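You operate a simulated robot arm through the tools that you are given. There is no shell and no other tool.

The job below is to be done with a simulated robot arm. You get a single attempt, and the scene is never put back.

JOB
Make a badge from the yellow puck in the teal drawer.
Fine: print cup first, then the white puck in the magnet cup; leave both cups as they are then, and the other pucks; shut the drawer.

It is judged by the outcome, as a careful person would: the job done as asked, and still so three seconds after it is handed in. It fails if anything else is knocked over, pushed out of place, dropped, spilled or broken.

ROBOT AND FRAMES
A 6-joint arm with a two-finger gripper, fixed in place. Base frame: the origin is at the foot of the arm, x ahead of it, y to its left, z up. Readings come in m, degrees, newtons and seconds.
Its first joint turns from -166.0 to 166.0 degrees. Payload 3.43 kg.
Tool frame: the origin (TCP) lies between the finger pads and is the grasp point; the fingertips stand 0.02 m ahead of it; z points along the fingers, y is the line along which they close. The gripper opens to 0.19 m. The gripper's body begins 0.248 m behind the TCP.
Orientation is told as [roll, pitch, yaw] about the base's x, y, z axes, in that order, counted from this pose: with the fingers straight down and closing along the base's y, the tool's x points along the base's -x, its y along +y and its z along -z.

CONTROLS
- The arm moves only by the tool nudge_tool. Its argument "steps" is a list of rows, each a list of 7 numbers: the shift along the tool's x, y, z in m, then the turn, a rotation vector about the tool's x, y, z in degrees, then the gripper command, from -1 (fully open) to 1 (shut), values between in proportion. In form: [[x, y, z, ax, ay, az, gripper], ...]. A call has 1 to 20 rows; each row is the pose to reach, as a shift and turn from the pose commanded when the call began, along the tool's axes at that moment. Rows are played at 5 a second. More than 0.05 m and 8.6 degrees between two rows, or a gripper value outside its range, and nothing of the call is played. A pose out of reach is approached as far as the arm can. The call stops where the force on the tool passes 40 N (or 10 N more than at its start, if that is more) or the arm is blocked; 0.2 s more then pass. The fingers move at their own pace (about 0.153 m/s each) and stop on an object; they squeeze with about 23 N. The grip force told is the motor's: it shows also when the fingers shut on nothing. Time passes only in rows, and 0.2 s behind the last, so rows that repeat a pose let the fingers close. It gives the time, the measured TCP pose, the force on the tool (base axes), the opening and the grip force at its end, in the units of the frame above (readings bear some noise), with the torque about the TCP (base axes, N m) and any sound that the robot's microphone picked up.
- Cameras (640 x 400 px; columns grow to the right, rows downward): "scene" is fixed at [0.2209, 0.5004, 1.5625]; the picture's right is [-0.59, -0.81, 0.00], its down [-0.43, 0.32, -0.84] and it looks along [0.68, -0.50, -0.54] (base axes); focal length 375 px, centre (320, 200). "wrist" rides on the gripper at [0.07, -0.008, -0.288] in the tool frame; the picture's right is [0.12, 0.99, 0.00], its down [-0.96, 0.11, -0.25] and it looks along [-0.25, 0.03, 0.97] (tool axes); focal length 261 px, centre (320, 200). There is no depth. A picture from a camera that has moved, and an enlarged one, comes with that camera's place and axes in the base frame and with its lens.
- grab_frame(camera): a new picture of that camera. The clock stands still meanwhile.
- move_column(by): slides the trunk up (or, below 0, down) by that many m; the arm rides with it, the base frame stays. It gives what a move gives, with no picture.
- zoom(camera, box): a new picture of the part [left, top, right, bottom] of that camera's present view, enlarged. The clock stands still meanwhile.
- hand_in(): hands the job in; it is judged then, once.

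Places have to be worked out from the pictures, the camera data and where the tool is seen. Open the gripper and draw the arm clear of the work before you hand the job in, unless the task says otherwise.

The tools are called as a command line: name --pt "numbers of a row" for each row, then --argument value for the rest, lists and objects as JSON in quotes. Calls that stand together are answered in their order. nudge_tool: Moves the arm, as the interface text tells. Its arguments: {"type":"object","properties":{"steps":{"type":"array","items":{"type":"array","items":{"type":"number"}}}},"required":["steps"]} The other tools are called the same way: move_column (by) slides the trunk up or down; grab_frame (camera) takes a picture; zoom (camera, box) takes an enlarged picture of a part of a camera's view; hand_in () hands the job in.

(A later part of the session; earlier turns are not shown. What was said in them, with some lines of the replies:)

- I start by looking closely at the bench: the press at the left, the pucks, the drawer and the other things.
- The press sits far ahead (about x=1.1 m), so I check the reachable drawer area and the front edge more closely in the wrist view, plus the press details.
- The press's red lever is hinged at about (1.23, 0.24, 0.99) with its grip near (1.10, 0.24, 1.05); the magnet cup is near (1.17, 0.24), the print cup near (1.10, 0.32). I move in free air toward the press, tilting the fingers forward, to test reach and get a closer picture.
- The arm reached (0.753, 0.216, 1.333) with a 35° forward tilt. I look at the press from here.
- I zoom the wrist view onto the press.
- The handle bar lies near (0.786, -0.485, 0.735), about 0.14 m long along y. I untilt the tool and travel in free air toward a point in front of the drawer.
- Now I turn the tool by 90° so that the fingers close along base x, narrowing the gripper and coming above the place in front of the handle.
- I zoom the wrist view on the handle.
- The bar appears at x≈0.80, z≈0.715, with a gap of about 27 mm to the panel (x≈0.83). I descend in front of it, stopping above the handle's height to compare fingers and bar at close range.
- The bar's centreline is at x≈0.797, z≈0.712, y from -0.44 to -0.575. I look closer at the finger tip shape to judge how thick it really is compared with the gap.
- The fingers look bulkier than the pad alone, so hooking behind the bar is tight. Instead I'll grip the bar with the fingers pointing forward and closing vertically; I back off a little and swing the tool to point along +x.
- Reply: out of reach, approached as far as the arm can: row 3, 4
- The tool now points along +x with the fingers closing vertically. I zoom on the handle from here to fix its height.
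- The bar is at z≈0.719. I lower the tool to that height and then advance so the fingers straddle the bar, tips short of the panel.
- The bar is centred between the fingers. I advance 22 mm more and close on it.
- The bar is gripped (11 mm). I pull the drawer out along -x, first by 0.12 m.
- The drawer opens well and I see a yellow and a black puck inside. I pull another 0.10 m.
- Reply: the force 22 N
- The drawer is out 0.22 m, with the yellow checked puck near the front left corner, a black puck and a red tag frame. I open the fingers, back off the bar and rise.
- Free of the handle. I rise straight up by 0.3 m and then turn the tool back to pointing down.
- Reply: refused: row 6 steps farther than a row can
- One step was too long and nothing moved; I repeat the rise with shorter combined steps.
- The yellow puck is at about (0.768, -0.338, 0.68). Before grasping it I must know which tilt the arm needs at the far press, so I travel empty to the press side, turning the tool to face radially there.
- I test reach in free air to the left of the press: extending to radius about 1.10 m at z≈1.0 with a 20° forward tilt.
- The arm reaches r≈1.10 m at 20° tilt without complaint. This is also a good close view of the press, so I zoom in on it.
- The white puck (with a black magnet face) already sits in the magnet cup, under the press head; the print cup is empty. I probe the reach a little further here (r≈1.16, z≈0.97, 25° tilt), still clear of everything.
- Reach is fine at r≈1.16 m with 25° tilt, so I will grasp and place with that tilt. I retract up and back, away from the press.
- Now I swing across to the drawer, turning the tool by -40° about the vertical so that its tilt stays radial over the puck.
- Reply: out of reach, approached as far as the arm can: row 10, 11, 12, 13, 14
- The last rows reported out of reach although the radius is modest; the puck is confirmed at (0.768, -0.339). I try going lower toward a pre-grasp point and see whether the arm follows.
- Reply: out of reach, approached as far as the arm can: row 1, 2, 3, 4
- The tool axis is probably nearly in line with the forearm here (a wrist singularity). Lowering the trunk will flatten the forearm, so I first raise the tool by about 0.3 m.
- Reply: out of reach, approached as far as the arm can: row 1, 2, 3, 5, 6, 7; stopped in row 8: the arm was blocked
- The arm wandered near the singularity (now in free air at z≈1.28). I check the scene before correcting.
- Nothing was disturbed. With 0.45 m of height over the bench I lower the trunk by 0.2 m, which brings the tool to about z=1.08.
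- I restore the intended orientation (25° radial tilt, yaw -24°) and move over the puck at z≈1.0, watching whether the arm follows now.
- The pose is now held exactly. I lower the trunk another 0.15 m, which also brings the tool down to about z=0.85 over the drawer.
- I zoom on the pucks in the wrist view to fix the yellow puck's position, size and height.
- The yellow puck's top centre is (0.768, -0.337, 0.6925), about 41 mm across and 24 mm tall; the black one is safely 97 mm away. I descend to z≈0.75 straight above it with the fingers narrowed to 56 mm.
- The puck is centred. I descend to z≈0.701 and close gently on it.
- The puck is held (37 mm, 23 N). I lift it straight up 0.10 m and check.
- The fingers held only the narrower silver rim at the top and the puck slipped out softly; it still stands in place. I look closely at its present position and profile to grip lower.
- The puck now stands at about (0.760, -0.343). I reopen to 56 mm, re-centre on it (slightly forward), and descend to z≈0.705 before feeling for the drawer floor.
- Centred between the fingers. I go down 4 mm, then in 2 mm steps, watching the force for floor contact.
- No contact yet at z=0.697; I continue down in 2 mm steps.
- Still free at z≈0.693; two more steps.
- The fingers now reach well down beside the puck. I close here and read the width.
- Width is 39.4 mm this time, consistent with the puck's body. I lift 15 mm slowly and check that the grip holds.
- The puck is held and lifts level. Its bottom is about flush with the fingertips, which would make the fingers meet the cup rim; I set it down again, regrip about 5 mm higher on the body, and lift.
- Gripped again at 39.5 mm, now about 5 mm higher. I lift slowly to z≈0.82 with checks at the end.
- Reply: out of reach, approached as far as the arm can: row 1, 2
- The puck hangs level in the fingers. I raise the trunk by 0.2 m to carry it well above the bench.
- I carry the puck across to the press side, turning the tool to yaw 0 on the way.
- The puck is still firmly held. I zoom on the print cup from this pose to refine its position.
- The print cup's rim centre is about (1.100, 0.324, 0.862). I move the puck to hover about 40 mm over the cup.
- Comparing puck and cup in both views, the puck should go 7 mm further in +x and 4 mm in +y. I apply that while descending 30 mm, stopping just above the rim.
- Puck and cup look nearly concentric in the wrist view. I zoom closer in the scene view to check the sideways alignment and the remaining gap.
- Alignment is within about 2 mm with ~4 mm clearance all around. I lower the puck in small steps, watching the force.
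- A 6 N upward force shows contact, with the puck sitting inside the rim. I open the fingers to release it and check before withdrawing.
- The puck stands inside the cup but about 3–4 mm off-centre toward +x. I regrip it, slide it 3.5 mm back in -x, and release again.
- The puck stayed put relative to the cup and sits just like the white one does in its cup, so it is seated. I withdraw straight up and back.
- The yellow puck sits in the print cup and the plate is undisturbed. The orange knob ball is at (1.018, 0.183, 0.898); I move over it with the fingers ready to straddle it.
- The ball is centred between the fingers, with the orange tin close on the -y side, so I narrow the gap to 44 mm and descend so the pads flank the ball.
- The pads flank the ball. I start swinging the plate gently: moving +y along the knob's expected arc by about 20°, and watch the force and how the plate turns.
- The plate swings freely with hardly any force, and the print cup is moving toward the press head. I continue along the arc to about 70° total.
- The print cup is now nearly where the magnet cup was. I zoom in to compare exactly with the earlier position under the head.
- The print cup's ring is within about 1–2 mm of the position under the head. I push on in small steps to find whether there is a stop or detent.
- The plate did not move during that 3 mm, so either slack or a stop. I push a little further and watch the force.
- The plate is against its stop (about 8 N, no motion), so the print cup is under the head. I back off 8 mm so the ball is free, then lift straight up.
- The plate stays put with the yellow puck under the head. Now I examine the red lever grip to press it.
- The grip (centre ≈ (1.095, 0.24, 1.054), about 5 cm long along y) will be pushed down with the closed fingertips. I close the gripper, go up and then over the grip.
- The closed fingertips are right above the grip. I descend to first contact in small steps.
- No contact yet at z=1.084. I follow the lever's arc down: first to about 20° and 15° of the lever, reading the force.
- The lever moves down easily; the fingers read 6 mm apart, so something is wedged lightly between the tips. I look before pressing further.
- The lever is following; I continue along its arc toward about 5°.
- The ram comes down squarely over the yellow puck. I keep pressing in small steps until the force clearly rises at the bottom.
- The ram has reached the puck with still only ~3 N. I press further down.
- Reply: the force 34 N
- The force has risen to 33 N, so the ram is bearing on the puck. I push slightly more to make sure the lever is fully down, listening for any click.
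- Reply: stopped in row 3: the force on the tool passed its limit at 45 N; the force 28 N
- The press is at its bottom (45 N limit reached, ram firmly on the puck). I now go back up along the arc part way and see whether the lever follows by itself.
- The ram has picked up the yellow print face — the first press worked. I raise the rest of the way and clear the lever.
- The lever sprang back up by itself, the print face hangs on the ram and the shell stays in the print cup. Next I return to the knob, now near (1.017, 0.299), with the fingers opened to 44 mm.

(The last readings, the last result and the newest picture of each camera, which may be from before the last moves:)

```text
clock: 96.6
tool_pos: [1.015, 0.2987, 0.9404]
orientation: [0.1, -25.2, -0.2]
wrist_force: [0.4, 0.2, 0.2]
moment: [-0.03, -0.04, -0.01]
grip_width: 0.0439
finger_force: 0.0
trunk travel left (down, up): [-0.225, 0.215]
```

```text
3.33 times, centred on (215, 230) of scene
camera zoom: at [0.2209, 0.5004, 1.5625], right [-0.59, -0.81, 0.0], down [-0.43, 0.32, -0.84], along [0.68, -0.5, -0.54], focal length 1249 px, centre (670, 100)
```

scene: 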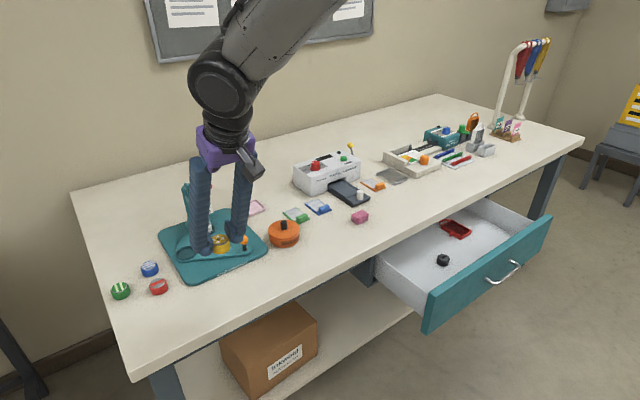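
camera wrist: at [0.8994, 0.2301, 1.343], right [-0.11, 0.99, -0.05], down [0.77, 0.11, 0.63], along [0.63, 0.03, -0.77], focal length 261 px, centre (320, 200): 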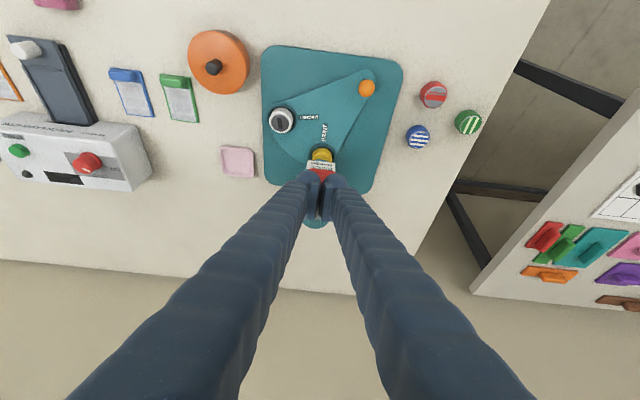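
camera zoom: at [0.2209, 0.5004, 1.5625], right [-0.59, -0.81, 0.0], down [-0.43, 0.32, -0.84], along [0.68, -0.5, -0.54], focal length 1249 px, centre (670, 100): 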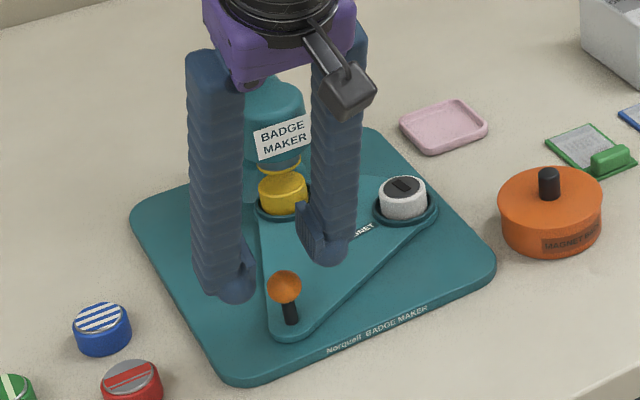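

The ball is centred. I descend to flank it and narrow the gap to 36 mm.

nudge_tool --pt "0.0043 0 0.0132 0 0 0 0.54" --pt "0.0087 0 0.0265 0 0 0 0.54" --pt "0.013 0 0.0397 0 0 0 0.54" --pt "0.013 0 0.0397 0 0 0 0.62" --pt "0.013 0 0.0397 0 0 0 0.62"

zoom --camera "wrist" --box '[220, 120, 420, 250]'

```text
clock: 97.8
tool_pos: [1.0188, 0.2999, 0.898]
orientation: [0.1, -25.1, -0.1]
wrist_force: [0.5, 0.2, 1.0]
moment: [0.0, -0.01, 0.01]
grip_width: 0.0363
finger_force: 0.0
trunk travel left (down, up): [-0.225, 0.215]
```

```text
3.08 times, centred on (320, 185) of wrist
camera zoom: at [0.8325, 0.29, 1.1295], right [-0.11, 0.99, -0.05], down [0.77, 0.11, 0.63], along [0.63, 0.03, -0.77], focal length 802 px, centre (320, 246)
```

zoom: 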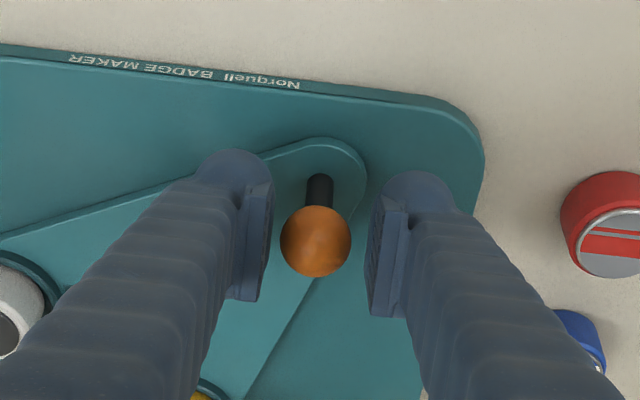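

Ready. I swing the plate back along the arc toward -y, stopping a bit before the end.

nudge_tool --pt "0.0051 -0.012 -0.0024 0 0 0 0.62" --pt "0.0103 -0.024 -0.0048 0 0 0 0.62" --pt "0.0154 -0.036 -0.0072 0 0 0 0.62" --pt "0.0177 -0.05 -0.0083 0 0 0 0.62" --pt "0.0199 -0.064 -0.0093 0 0 0 0.62" --pt "0.0177 -0.078 -0.0083 0 0 0 0.62" --pt "0.0154 -0.092 -0.0072 0 0 0 0.62" --pt "0.0109 -0.1015 -0.0051 0 0 0 0.62" --pt "0.0065 -0.111 -0.003 0 0 0 0.62" --pt "0.0065 -0.111 -0.003 0 0 0 0.62"

zoom --camera "scene" --box '[150, 170, 280, 290]'

zoom --camera "wrist" --box '[220, 120, 420, 250]'

```text
clock: 100.0
tool_pos: [1.0112, 0.1901, 0.8992]
orientation: [0.0, -25.2, -0.1]
wrist_force: [0.9, -0.4, -1.2]
moment: [0.04, 0.01, 0.03]
grip_width: 0.0364
finger_force: 0.1
trunk travel left (down, up): [-0.225, 0.215]
```

```text
3.33 times, centred on (215, 230) of scene
camera zoom: at [0.2209, 0.5004, 1.5625], right [-0.59, -0.81, 0.0], down [-0.43, 0.32, -0.84], along [0.68, -0.5, -0.54], focal length 1249 px, centre (670, 100)
```

zoom: 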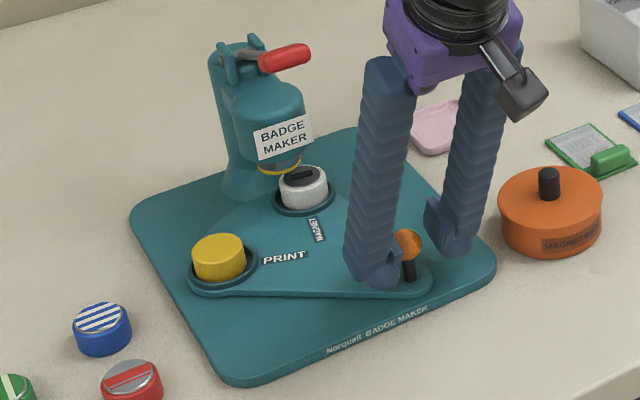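

```text
3.08 times, centred on (320, 185) of wrist
camera zoom: at [0.8248, 0.1802, 1.1299], right [-0.11, 0.99, -0.05], down [0.77, 0.11, 0.63], along [0.63, 0.03, -0.77], focal length 802 px, centre (320, 246)
```

zoom: 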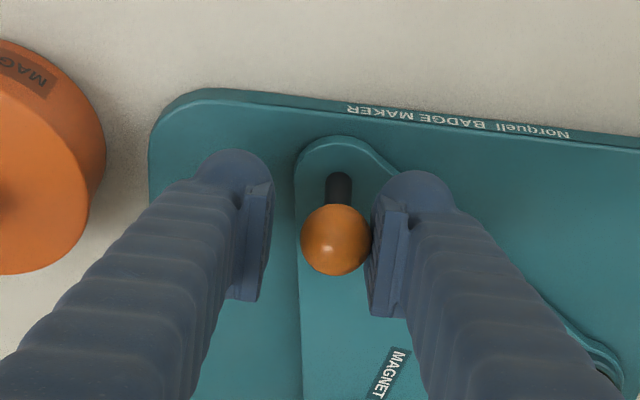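

Nearly there. I push on in small steps until the plate meets its stop.

nudge_tool --pt "-0.0018 -0.002 0.0008 0 0 0 0.62" --pt "-0.0036 -0.004 0.0017 0 0 0 0.62" --pt "-0.0045 -0.006 0.0021 0 0 0 0.62" --pt "-0.0054 -0.008 0.0025 0 0 0 0.62" --pt "-0.0054 -0.008 0.0025 0 0 0 0.62"

zoom --camera "scene" --box '[150, 170, 280, 290]'

```text
clock: 101.2
tool_pos: [1.0163, 0.1819, 0.8993]
orientation: [0.1, -25.2, -0.1]
wrist_force: [0.2, -0.2, 0.7]
moment: [-0.03, 0.0, -0.01]
grip_width: 0.0361
finger_force: 0.0
trunk travel left (down, up): [-0.225, 0.215]
```

```text
3.33 times, centred on (215, 230) of scene
camera zoom: at [0.2209, 0.5004, 1.5625], right [-0.59, -0.81, 0.0], down [-0.43, 0.32, -0.84], along [0.68, -0.5, -0.54], focal length 1249 px, centre (670, 100)
```

zoom: 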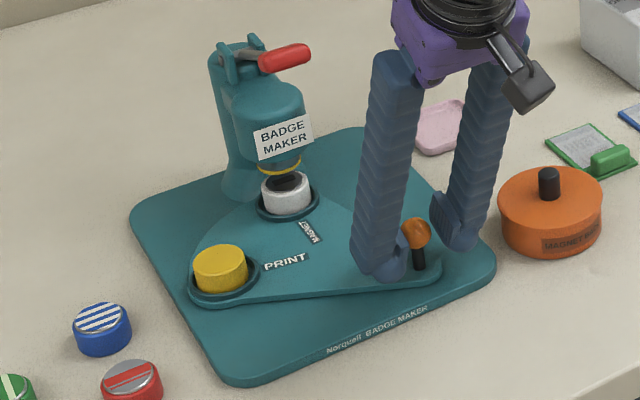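

The white puck is back at its original place under the head. I push a few millimetres more to confirm the plate is on its stop.

nudge_tool --pt "-0.001 -0.002 0.0005 0 0 0 0.62" --pt "-0.002 -0.004 0.0009 0 0 0 0.62" --pt "-0.0025 -0.006 0.0012 0 0 0 0.62"

zoom --camera "scene" --box '[170, 190, 250, 260]'

```text
clock: 102.0
tool_pos: [1.0195, 0.1747, 0.8985]
orientation: [0.1, -25.1, -0.1]
wrist_force: [0.1, 1.9, -0.5]
moment: [-0.02, -0.01, 0.05]
grip_width: 0.0375
finger_force: 1.4
trunk travel left (down, up): [-0.225, 0.215]
```

```text
5.71 times, centred on (210, 225) of scene
camera zoom: at [0.2209, 0.5004, 1.5625], right [-0.59, -0.81, 0.0], down [-0.43, 0.32, -0.84], along [0.68, -0.5, -0.54], focal length 2140 px, centre (949, 57)
```

zoom: 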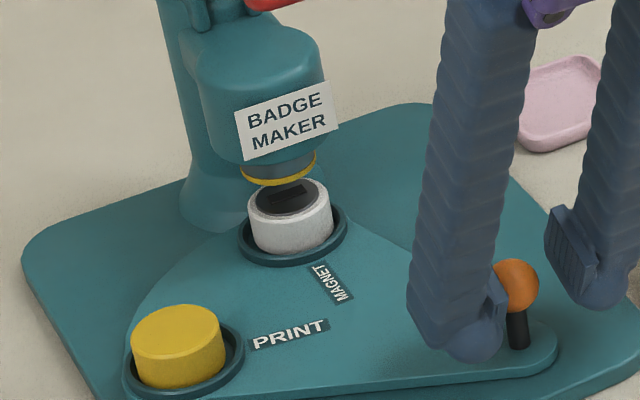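

The plate is on its stop with the magnet cup under the head. I back off the ball and lift away, then move above the lever again with the fingers closed.

nudge_tool --pt "0 0.004 0 0 0 0 0.58" --pt "0 0.0085 0 0 0 0 0.54" --pt "-0.0085 0.0085 -0.0181 0 0 0 0.54" --pt "-0.0169 0.0085 -0.0363 0 0 0 0.54" --pt "-0.0254 0.0085 -0.0544 0 0 0 0.54" --pt "-0.0238 0.0085 -0.0844 0 0 0 0.54" --pt "-0.0238 0.0085 -0.1244 0 0 0 0.6" --pt "-0.0338 0.0285 -0.1644 0 0 0 0.8" --pt "-0.0438 0.0485 -0.2044 0 0 0 1" --pt "-0.0438 0.0585 -0.2244 0 0 0 1" --pt "-0.0438 0.0625 -0.2244 0 0 0 1"

zoom --camera "scene" --box '[150, 170, 280, 290]'

```text
clock: 104.4
tool_pos: [0.9653, 0.2383, 1.1201]
orientation: [0.1, -25.2, 0.0]
wrist_force: [-0.8, 0.0, 0.6]
moment: [-0.04, 0.02, -0.03]
grip_width: 0.0001
finger_force: 23.2
trunk travel left (down, up): [-0.225, 0.215]
```

```text
3.33 times, centred on (215, 230) of scene
camera zoom: at [0.2209, 0.5004, 1.5625], right [-0.59, -0.81, 0.0], down [-0.43, 0.32, -0.84], along [0.68, -0.5, -0.54], focal length 1249 px, centre (670, 100)
```

zoom: 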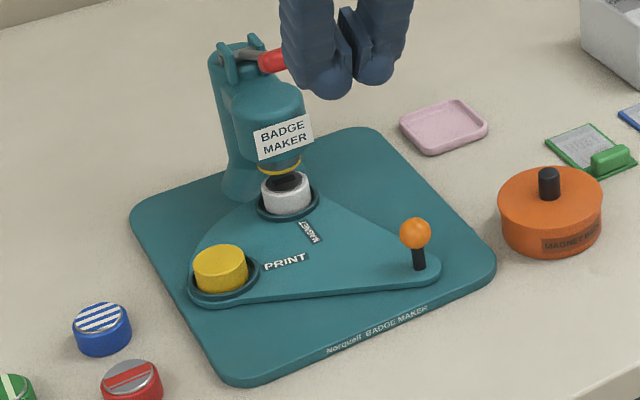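

Now I go forward over the lever grip and down to just above it, exactly as before.

nudge_tool --pt "-0.0356 0.0005 0.0148 0 0 0 1" --pt "-0.0711 0.001 0.0295 0 0 0 1" --pt "-0.1067 0.0015 0.0443 0 0 0 1" --pt "-0.0975 0.0015 0.0626 0 0 0 1" --pt "-0.0883 0.0015 0.0809 0 0 0 1" --pt "-0.0883 0.0015 0.0809 0 0 0 1"

zoom --camera "scene" --box '[170, 160, 250, 250]'

```text
clock: 105.8
tool_pos: [1.0784, 0.2403, 1.0828]
orientation: [0.0, -25.2, -0.1]
wrist_force: [0.0, -0.4, 0.3]
moment: [-0.06, -0.01, -0.01]
grip_width: 0.0
finger_force: 23.5
trunk travel left (down, up): [-0.225, 0.215]
```

```text
4.44 times, centred on (210, 205) of scene
camera zoom: at [0.2209, 0.5004, 1.5625], right [-0.59, -0.81, 0.0], down [-0.43, 0.32, -0.84], along [0.68, -0.5, -0.54], focal length 1665 px, centre (809, 178)
```

zoom: 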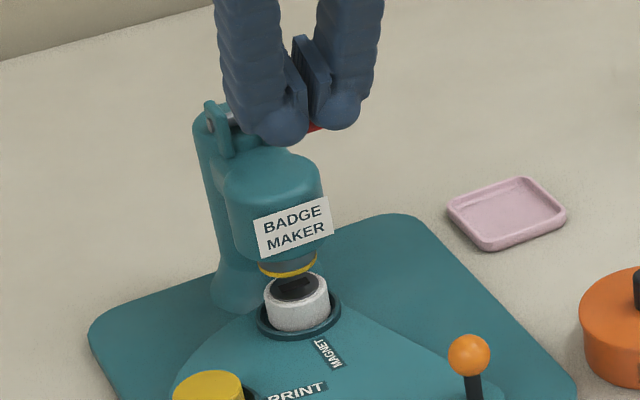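

Same starting point as the first press. I follow the lever arc down to about 5°.

nudge_tool --pt "0.0042 0 0.0066 0 0 0 1" --pt "0.0084 0 0.0132 0 0 0 1" --pt "0.0129 0 0.0182 0 0 0 1" --pt "0.0173 0 0.0231 0 0 0 1" --pt "0.0214 0 0.0283 0 0 0 1" --pt "0.0255 0 0.0335 0 0 0 1" --pt "0.0291 0 0.0392 0 0 0 1" --pt "0.0326 0 0.0449 0 0 0 1"

zoom --camera "scene" --box '[170, 180, 250, 250]'

```text
clock: 107.6
tool_pos: [1.0677, 0.2383, 1.0285]
orientation: [0.1, -25.3, -0.2]
wrist_force: [0.1, 0.7, 2.3]
moment: [-0.01, -0.03, -0.02]
grip_width: 0.0061
finger_force: 34.5
trunk travel left (down, up): [-0.225, 0.215]
```

```text
5.71 times, centred on (210, 215) of scene
camera zoom: at [0.2209, 0.5004, 1.5625], right [-0.59, -0.81, 0.0], down [-0.43, 0.32, -0.84], along [0.68, -0.5, -0.54], focal length 2140 px, centre (949, 114)
```

zoom: 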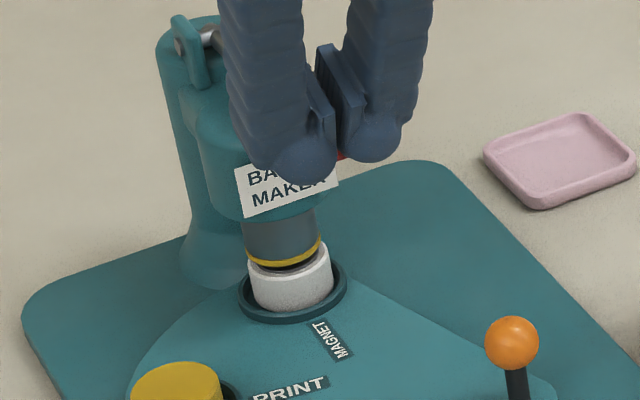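

The ram with the yellow print face meets the white puck. I press on to the bottom.

nudge_tool --pt "0.0031 0 0.0059 0 0 0 1" --pt "0.0061 0 0.0118 0 0 0 1" --pt "0.0087 0 0.018 0 0 0 1" --pt "0.0112 0 0.0241 0 0 0 1" --pt "0.0133 0 0.0305 0 0 0 1" --pt "0.0143 0 0.0337 0 0 0 1" --pt "0.0154 0 0.0369 0 0 0 1"

zoom --camera "scene" --box '[170, 180, 250, 250]'

```text
clock: 109.2
tool_pos: [1.0681, 0.2383, 0.9946]
orientation: [0.1, -25.5, -0.1]
wrist_force: [-10.7, -2.1, 25.7]
moment: [-0.11, 0.02, 0.08]
grip_width: 0.0059
finger_force: 34.2
trunk travel left (down, up): [-0.225, 0.215]
```

```text
5.71 times, centred on (210, 215) of scene
camera zoom: at [0.2209, 0.5004, 1.5625], right [-0.59, -0.81, 0.0], down [-0.43, 0.32, -0.84], along [0.68, -0.5, -0.54], focal length 2140 px, centre (949, 114)
```

zoom: 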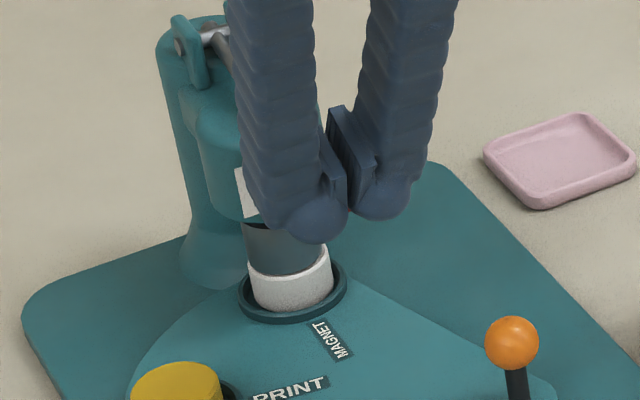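

Force is 26 N with the ram down on the white puck. I push the last bit to the bottom as in the first press.

nudge_tool --pt "0.0006 0 0.0015 0 0 0 1" --pt "0.0012 0 0.003 0 0 0 1" --pt "0.0018 0 0.0045 0 0 0 1" --pt "0.0022 0 0.0055 0 0 0 1" --pt "0.0022 0 0.0055 0 0 0 1"

zoom --camera "scene" --box '[170, 180, 250, 250]'

```text
clock: 109.7
tool_pos: [1.0693, 0.2394, 0.995]
orientation: [0.1, -25.7, 0.0]
wrist_force: [-19.0, -2.7, 19.0]
moment: [-0.13, 0.2, 0.09]
grip_width: 0.0061
finger_force: 33.8
trunk travel left (down, up): [-0.225, 0.215]
stopped in row 2: the force on the tool passed its limit at 42 N (the readings are from after the stop); the commanded pose is now the measured one
```

```text
5.71 times, centred on (210, 215) of scene
camera zoom: at [0.2209, 0.5004, 1.5625], right [-0.59, -0.81, 0.0], down [-0.43, 0.32, -0.84], along [0.68, -0.5, -0.54], focal length 2140 px, centre (949, 114)
```

zoom: 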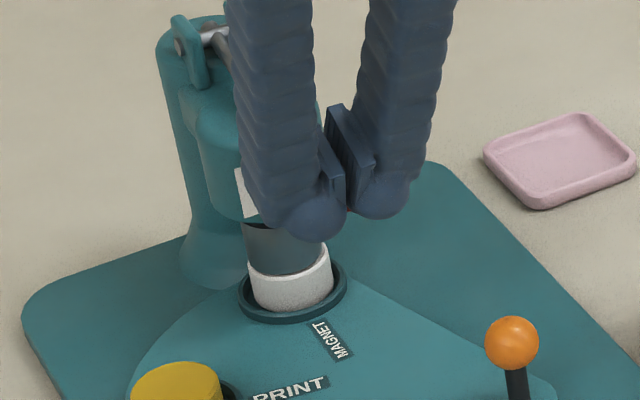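

The lever is at the bottom again (42 N). I raise along the arc and check the result.

nudge_tool --pt "-0.0028 0 -0.0094 0 0 0 1" --pt "-0.0056 0 -0.0187 0 0 0 1" --pt "-0.0122 0 -0.0303 0 0 0 1" --pt "-0.0189 0 -0.0419 0 0 0 1" --pt "-0.0275 0 -0.0521 0 0 0 1" --pt "-0.036 0 -0.0622 0 0 0 1" --pt "-0.0458 0 -0.0713 0 0 0 1" --pt "-0.0534 0 -0.0876 0 0 0 1" --pt "-0.061 0 -0.104 0 0 0 1" --pt "-0.061 0 -0.104 0 0 0 1"

zoom --camera "scene" --box '[150, 160, 270, 270]'

grab_frame --camera "wrist"

```text
clock: 111.9
tool_pos: [1.0821, 0.2389, 1.111]
orientation: [0.2, -25.4, -0.1]
wrist_force: [0.1, 0.4, -0.5]
moment: [-0.02, -0.02, 0.02]
grip_width: 0.0
finger_force: 34.5
trunk travel left (down, up): [-0.225, 0.215]
```

```text
3.64 times, centred on (210, 215) of scene
camera zoom: at [0.2209, 0.5004, 1.5625], right [-0.59, -0.81, 0.0], down [-0.43, 0.32, -0.84], along [0.68, -0.5, -0.54], focal length 1362 px, centre (720, 146)
```

zoom: 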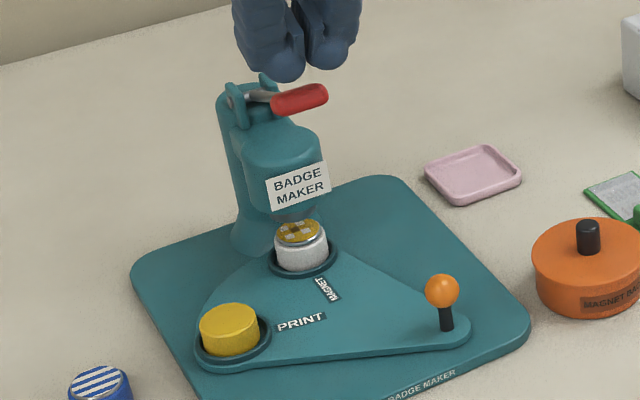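

```text
taken
camera wrist: at [0.8952, 0.2283, 1.3411], right [-0.11, 0.99, -0.05], down [0.76, 0.11, 0.64], along [0.64, 0.03, -0.77], focal length 261 px, centre (320, 200)
```

wrist: 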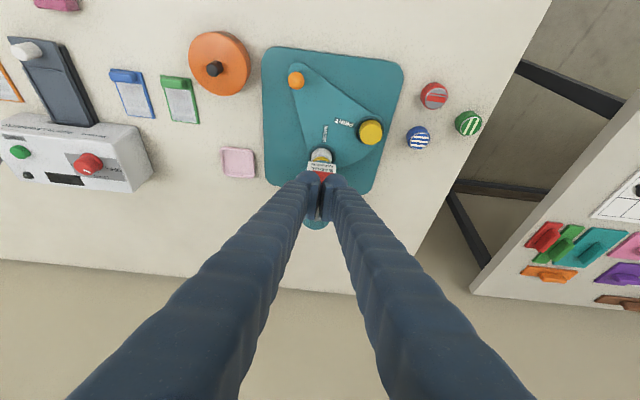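

The badge is made: the white magnet puck now carries the yellow checked face, the lever is up and both cups rest undisturbed. I back away from the press before going to shut the drawer.

nudge_tool --pt "0.0289 -0.0078 -0.0243 0 0 0 1" --pt "0.0577 -0.0156 -0.0485 0 0 0 1" --pt "0.0866 -0.0234 -0.0728 0 0 0 1" --pt "0.1154 -0.0312 -0.097 0 0 0 1" --pt "0.1443 -0.039 -0.1213 0 0 0 0.8" --pt "0.1443 -0.039 -0.1213 0 0 0 0.4"

move_column --by 0.15

zoom --camera "scene" --box '[80, 160, 300, 310]'

```text
clock: 113.3
tool_pos: [0.8995, 0.1985, 1.158]
orientation: [0.1, -25.4, -0.1]
wrist_force: [-0.2, 0.0, -0.4]
moment: [0.02, 0.06, -0.03]
grip_width: 0.0571
finger_force: 0.1
trunk travel left (down, up): [-0.225, 0.215]
```

```text
clock: 115.1
tool_pos: [0.9004, 0.2005, 1.3084]
orientation: [0.1, -25.4, -0.1]
wrist_force: [0.1, 0.2, -0.4]
moment: [0.0, -0.03, -0.01]
grip_width: 0.0568
finger_force: 0.0
trunk travel left (down, up): [-0.375, 0.065]
```

```text
2.67 times, centred on (190, 235) of scene
camera zoom: at [0.2209, 0.5004, 1.5625], right [-0.59, -0.81, 0.0], down [-0.43, 0.32, -0.84], along [0.68, -0.5, -0.54], focal length 999 px, centre (667, 107)
```

zoom: 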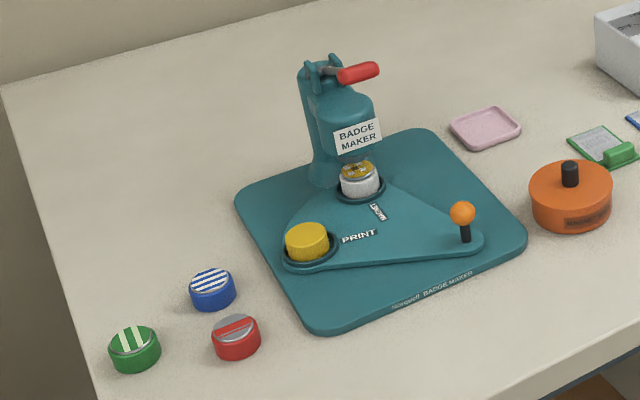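

The press looks right: badge in the magnet cup, shell in the print cup. I untilt the tool while moving back toward the middle.

nudge_tool --pt "0.0229 -0.0357 -0.0017 0 3.63 0 0.4" --pt "0.0458 -0.0714 -0.0034 0 7.26 0 0.4" --pt "0.0687 -0.1071 -0.0051 0 10.9 0 0.4" --pt "0.0917 -0.1429 -0.0068 0 14.5 0 0.4" --pt "0.1146 -0.1786 -0.0085 0 18.1 0 0.4" --pt "0.1375 -0.2143 -0.0102 0 21.8 0 0.4" --pt "0.1604 -0.25 -0.0119 0 25.4 0 0.4" --pt "0.1604 -0.25 -0.0119 0 25.4 0 0.4"

```text
clock: 116.9
tool_pos: [0.7489, -0.0515, 1.2519]
orientation: [0.1, 0.0, 0.1]
wrist_force: [0.4, -0.3, 0.3]
moment: [-0.02, 0.0, 0.01]
grip_width: 0.0571
finger_force: 0.0
trunk travel left (down, up): [-0.375, 0.065]
```

Now I turn the tool by 90° (fingers closing along x) while moving to the point in front of the drawer that I used before.

nudge_tool --pt "0.0099 -0.0232 0.01 0 0 7.5 0.4" --pt "0.0198 -0.0464 0.02 0 0 15 0.4" --pt "0.0298 -0.0696 0.03 0 0 22.5 0.4" --pt "0.0397 -0.0928 0.04 0 0 30 0.4" --pt "0.0496 -0.116 0.05 0 0 37.5 0.4" --pt "0.0595 -0.1392 0.06 0 0 45 0.4" --pt "0.0694 -0.1625 0.07 0 0 52.5 0.4" --pt "0.0793 -0.1857 0.08 0 0 60 0.4" --pt "0.0893 -0.2089 0.09 0 0 67.5 0.4" --pt "0.0992 -0.2321 0.1 0 0 75 0.4" --pt "0.1091 -0.2553 0.11 0 0 82.5 0.4" --pt "0.119 -0.2785 0.12 0 0 90 0.4" --pt "0.119 -0.2785 0.12 0 0 90 0.4"

grab_frame --camera "wrist"

```text
clock: 119.7
tool_pos: [0.6298, -0.3285, 1.1301]
orientation: [0.1, 0.1, -90.1]
wrist_force: [0.2, 0.1, 0.2]
moment: [-0.01, 0.01, 0.02]
grip_width: 0.0569
finger_force: 0.0
trunk travel left (down, up): [-0.375, 0.065]
```

```text
taken
camera wrist: at [0.6215, -0.261, 1.4189], right [0.99, 0.12, 0.0], down [0.11, -0.96, 0.25], along [0.03, -0.24, -0.97], focal length 261 px, centre (320, 200)
```

wrist: 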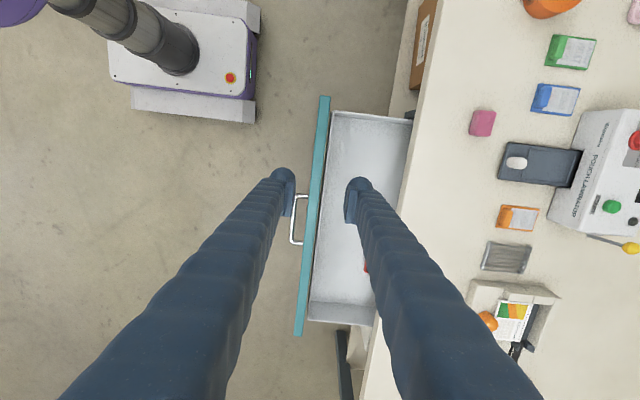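

I reverse the earlier exit path: swinging the tool to horizontal (pointing +x) in front of the handle, still above its height.

nudge_tool --pt "0 -0.013 0.0066 -4 0 0 0.4" --pt "-0.01 -0.023 0.0066 -12 0 0 0.4" --pt "-0.03 -0.033 0.0066 -20 0 0 0.4" --pt "-0.05 -0.043 0.0066 -28 0 0 0.4" --pt "-0.07 -0.053 0.0066 -36 0 0 0.4" --pt "-0.09 -0.063 0.0266 -44 0 0 0.4" --pt "-0.11 -0.073 0.0466 -52 0 0 0.4" --pt "-0.13 -0.083 0.0766 -60 0 0 0.4" --pt "-0.15 -0.093 0.1066 -68 0 0 0.4" --pt "-0.165 -0.103 0.1416 -76 0 0 0.4" --pt "-0.18 -0.113 0.1816 -84 0 0 0.4" --pt "-0.18 -0.113 0.2266 -90 0 0 0.4" --pt "-0.18 -0.113 0.2716 -90 0 0 0.4" --pt "-0.18 -0.113 0.2716 -90 0 0 0.4"

grab_frame --camera "wrist"

grab_frame --camera "scene"

```text
clock: 122.7
tool_pos: [0.5167, -0.5078, 0.8576]
orientation: [90.3, 0.1, -90.1]
wrist_force: [0.4, 0.1, 0.2]
moment: [-0.02, -0.03, -0.03]
grip_width: 0.0572
finger_force: 0.0
trunk travel left (down, up): [-0.375, 0.065]
```

```text
taken
camera wrist: at [0.2291, -0.4377, 0.8497], right [0.0, 0.12, 0.99], down [-0.25, -0.96, 0.11], along [0.97, -0.25, 0.03], focal length 261 px, centre (320, 200)
```

wrist: 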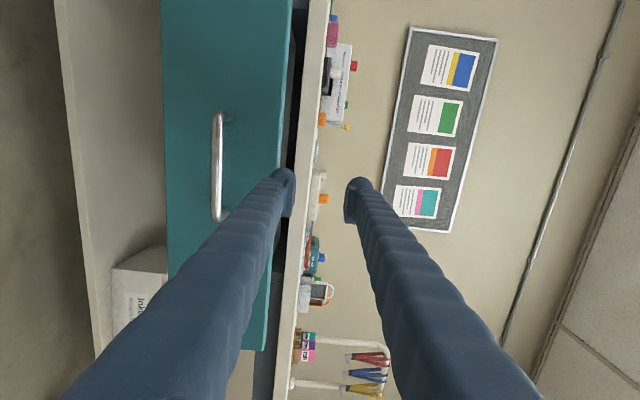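

```text
taken
```

scene: 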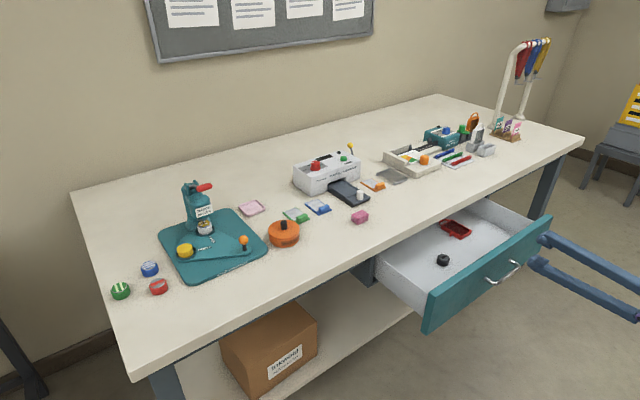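

Lined up with the handle in y. I lower to the bar's height (z≈0.72) in front of it, then advance over the bar.

nudge_tool --pt "0 -0.035 0 0 0 0 0.4" --pt "0 -0.07 0 0 0 0 0.4" --pt "0 -0.105 0 0 0 0 0.4" --pt "0 -0.138 0 0 0 0 0.4" --pt "0 -0.138 0 0 0 0 0.4"

grab_frame --camera "wrist"

```text
clock: 123.9
tool_pos: [0.518, -0.5078, 0.7171]
orientation: [90.1, 0.1, -90.0]
wrist_force: [0.5, -0.1, 0.5]
moment: [0.03, -0.02, 0.02]
grip_width: 0.0569
finger_force: 0.0
trunk travel left (down, up): [-0.375, 0.065]
```

```text
taken
camera wrist: at [0.2301, -0.4392, 0.7096], right [0.0, 0.12, 0.99], down [-0.25, -0.96, 0.11], along [0.97, -0.25, 0.03], focal length 261 px, centre (320, 200)
```

wrist: 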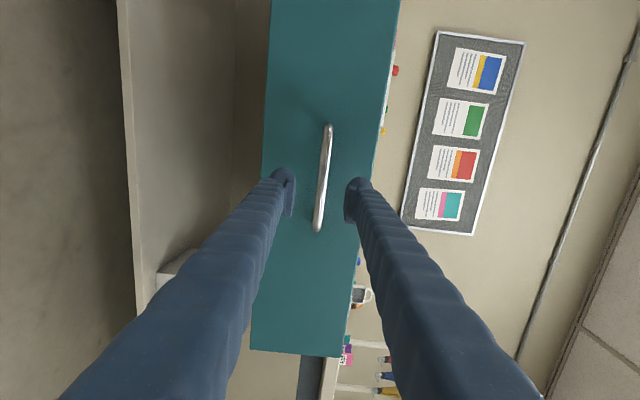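

The bar is between the fingers' lines. I advance over it and close.

nudge_tool --pt "0 0.002 0.025 0 0 0 0.4" --pt "0 0.002 0.045 0 0 0 0.4" --pt "0 0.002 0.054 0 0 0 0.4" --pt "0 0.002 0.054 0 0 0 1" --pt "0 0.002 0.054 0 0 0 1" --pt "0 0.002 0.054 0 0 0 1"

```text
clock: 125.3
tool_pos: [0.5725, -0.5084, 0.7198]
orientation: [90.0, 0.3, -89.9]
wrist_force: [-1.2, -3.2, -8.8]
moment: [0.08, 0.04, -0.11]
grip_width: 0.0114
finger_force: 45.3
trunk travel left (down, up): [-0.375, 0.065]
```

The bar is gripped. I push the drawer in slowly, at first 0.19 m.

nudge_tool --pt "0 0 0.004 0 0 0 1" --pt "0 0 0.012 0 0 0 1" --pt "0 0 0.022 0 0 0 1" --pt "0 0 0.033 0 0 0 1" --pt "0 0 0.044 0 0 0 1" --pt "0 0 0.055 0 0 0 1" --pt "0 0 0.066 0 0 0 1" --pt "0 0 0.077 0 0 0 1" --pt "0 0 0.088 0 0 0 1" --pt "0 0 0.099 0 0 0 1" --pt "0 0 0.11 0 0 0 1" --pt "0 0 0.121 0 0 0 1" --pt "0 0 0.132 0 0 0 1" --pt "0 0 0.143 0 0 0 1" --pt "0 0 0.154 0 0 0 1" --pt "0 0 0.165 0 0 0 1" --pt "0 0 0.176 0 0 0 1" --pt "0 0 0.185 0 0 0 1" --pt "0 0 0.19 0 0 0 1" --pt "0 0 0.192 0 0 0 1"

grab_frame --camera "scene"

```text
clock: 129.5
tool_pos: [0.765, -0.5083, 0.7198]
orientation: [90.0, 0.2, -90.0]
wrist_force: [-1.2, -11.2, -20.3]
moment: [-0.03, 0.08, -0.18]
grip_width: 0.0114
finger_force: 44.5
trunk travel left (down, up): [-0.375, 0.065]
```

```text
taken
```

scene: 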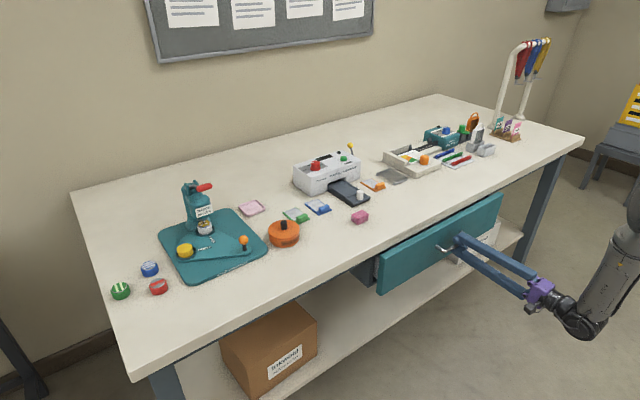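

Nearly shut. I push the last 28 mm slowly until it meets its stop.

nudge_tool --pt "0 0 0.005 0 0 0 1" --pt "0 0 0.01 0 0 0 1" --pt "0 0 0.015 0 0 0 1" --pt "0 0 0.019 0 0 0 1" --pt "0 0 0.023 0 0 0 1" --pt "0 0 0.026 0 0 0 1" --pt "0 0 0.028 0 0 0 1" --pt "0 0 0.03 0 0 0 1" --pt "0 0 0.031 0 0 0 1"

zoom --camera "scene" --box '[340, 160, 520, 300]'

```text
clock: 131.5
tool_pos: [0.7951, -0.5082, 0.7209]
orientation: [89.9, 0.2, -90.0]
wrist_force: [-18.2, -7.2, -21.0]
moment: [-0.16, 0.08, -0.1]
grip_width: 0.0101
finger_force: 43.5
trunk travel left (down, up): [-0.375, 0.065]
```

```text
2.86 times, centred on (430, 230) of scene
camera zoom: at [0.2209, 0.5004, 1.5625], right [-0.59, -0.81, 0.0], down [-0.43, 0.32, -0.84], along [0.68, -0.5, -0.54], focal length 1070 px, centre (6, 114)
```

zoom: 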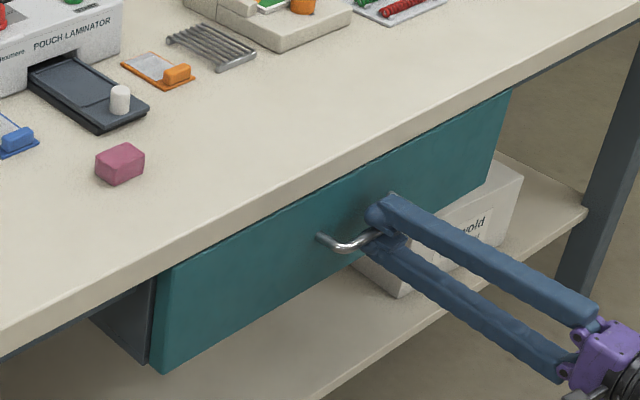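

The drawer is at its stop (18 N, x=0.795 as when it was first gripped). I open the fingers and back straight off the handle.

nudge_tool --pt "0 0 -0.001 0 0 0 0.6" --pt "0 0 -0.001 0 0 0 0.4" --pt "0 0 -0.001 0 0 0 0.4" --pt "0 0 -0.03 0 0 0 0.4" --pt "0 0 -0.06 0 0 0 0.4" --pt "0 0 -0.09 0 0 0 0.4" --pt "0 0 -0.12 0 0 0 0.4" --pt "0 0 -0.15 0 0 0 0.4" --pt "0 0 -0.15 0 0 0 0.4"

zoom --camera "scene" --box '[340, 180, 520, 300]'

grab_frame --camera "wrist"

```text
clock: 133.5
tool_pos: [0.6444, -0.508, 0.7213]
orientation: [90.1, 0.2, -90.0]
wrist_force: [-0.9, -0.5, -0.2]
moment: [-0.01, -0.02, 0.04]
grip_width: 0.0571
finger_force: 0.1
trunk travel left (down, up): [-0.375, 0.065]
```

```text
3.33 times, centred on (430, 240) of scene
camera zoom: at [0.2209, 0.5004, 1.5625], right [-0.59, -0.81, 0.0], down [-0.43, 0.32, -0.84], along [0.68, -0.5, -0.54], focal length 1249 px, centre (-47, 67)
```

zoom: 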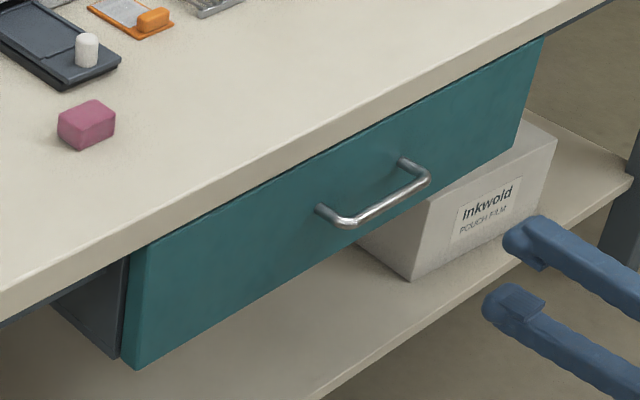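

```text
taken
camera wrist: at [0.3568, -0.4386, 0.7136], right [0.0, 0.12, 0.99], down [-0.25, -0.96, 0.11], along [0.97, -0.25, 0.03], focal length 261 px, centre (320, 200)
```

wrist: 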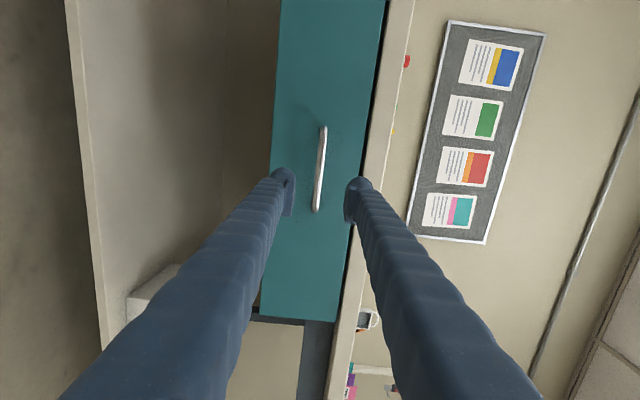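

The drawer looks exactly as at the start. I draw the arm up and away and open the gripper, then check the whole scene.

nudge_tool --pt "0 0.04 -0.01 0 0 0 0.2" --pt "0 0.08 -0.02 0 0 0 0" --pt "0 0.12 -0.03 0 0 0 -0.3" --pt "0 0.16 -0.04 0 0 0 -0.6" --pt "0 0.2 -0.05 0 0 0 -1" --pt "0 0.24 -0.06 0 0 0 -1" --pt "0 0.28 -0.07 0 0 0 -1" --pt "0 0.28 -0.07 0 0 0 -1"

grab_frame --camera "scene"

zoom --camera "scene" --box '[150, 170, 280, 290]'

zoom --camera "scene" --box '[270, 120, 430, 230]'

```text
clock: 135.3
tool_pos: [0.5765, -0.5069, 1.0006]
orientation: [90.0, 0.1, -90.0]
wrist_force: [-1.0, 0.4, -0.9]
moment: [0.02, 0.0, -0.02]
grip_width: 0.1899
finger_force: 0.1
trunk travel left (down, up): [-0.375, 0.065]
```

```text
taken
```

scene: 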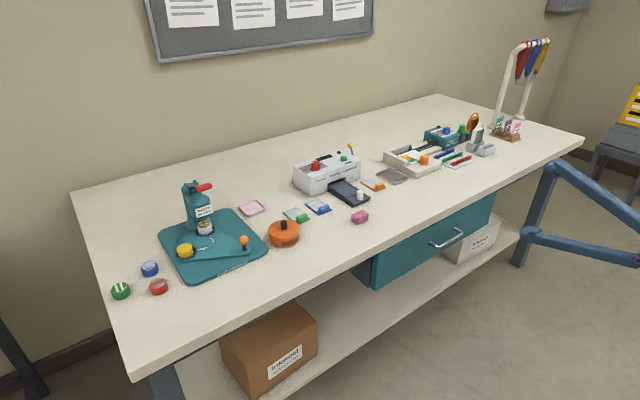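

```text
3.33 times, centred on (215, 230) of scene
camera zoom: at [0.2209, 0.5004, 1.5625], right [-0.59, -0.81, 0.0], down [-0.43, 0.32, -0.84], along [0.68, -0.5, -0.54], focal length 1249 px, centre (670, 100)
```

zoom: 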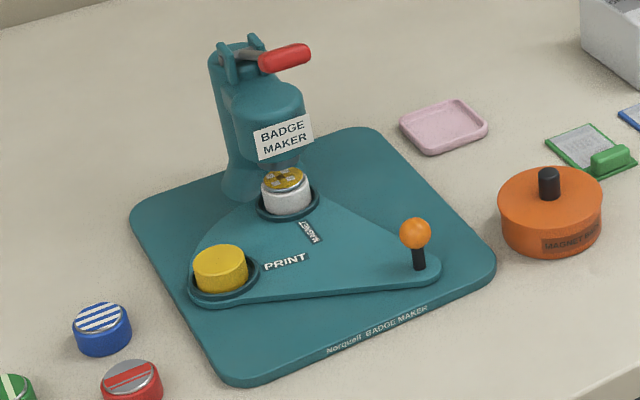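

```text
3.64 times, centred on (350, 175) of scene
camera zoom: at [0.2209, 0.5004, 1.5625], right [-0.59, -0.81, 0.0], down [-0.43, 0.32, -0.84], along [0.68, -0.5, -0.54], focal length 1362 px, centre (211, 291)
```

zoom: 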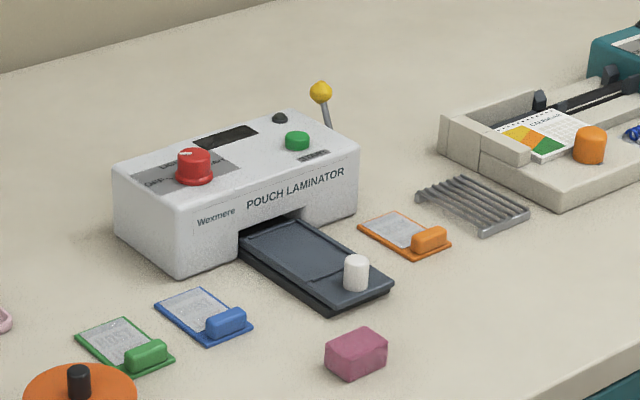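

The finished badge (white puck with the yellow checked face) sits in the magnet cup, and the empty shell is in the print cup. The drawer is shut, the other pucks and bench items are where they were, and the arm is clear with the gripper open. I hand the job in.

hand_in

```text
The job is handed in.
```

The badge is made and the job is handed in; I haven't seen the verdict.

- **Badge:** I put the yellow puck in the print cup and pressed it. Then I swung the magnet cup back under the head and pressed the white puck, which was already in it. The white puck now carries the yellow checked face.
- **Cups:** I left both as they were after pressing. The badge is in the magnet cup, and the plain yellow shell is in the print cup.
- **Drawer:** It is shut, and in the last picture it looks the same as at the start.
- **Other pucks and bench items:** The red, blue and green pucks and everything else on the bench look where they were. I left the black puck and the red tag in the drawer and can't see them now that it is shut.
- **One slip:** My first grip on the yellow puck only caught its top rim. It slid out of the fingers in the drawer, landed upright a few millimetres off, and I gripped it again lower down.

The arm is clear of the bench with the gripper open.
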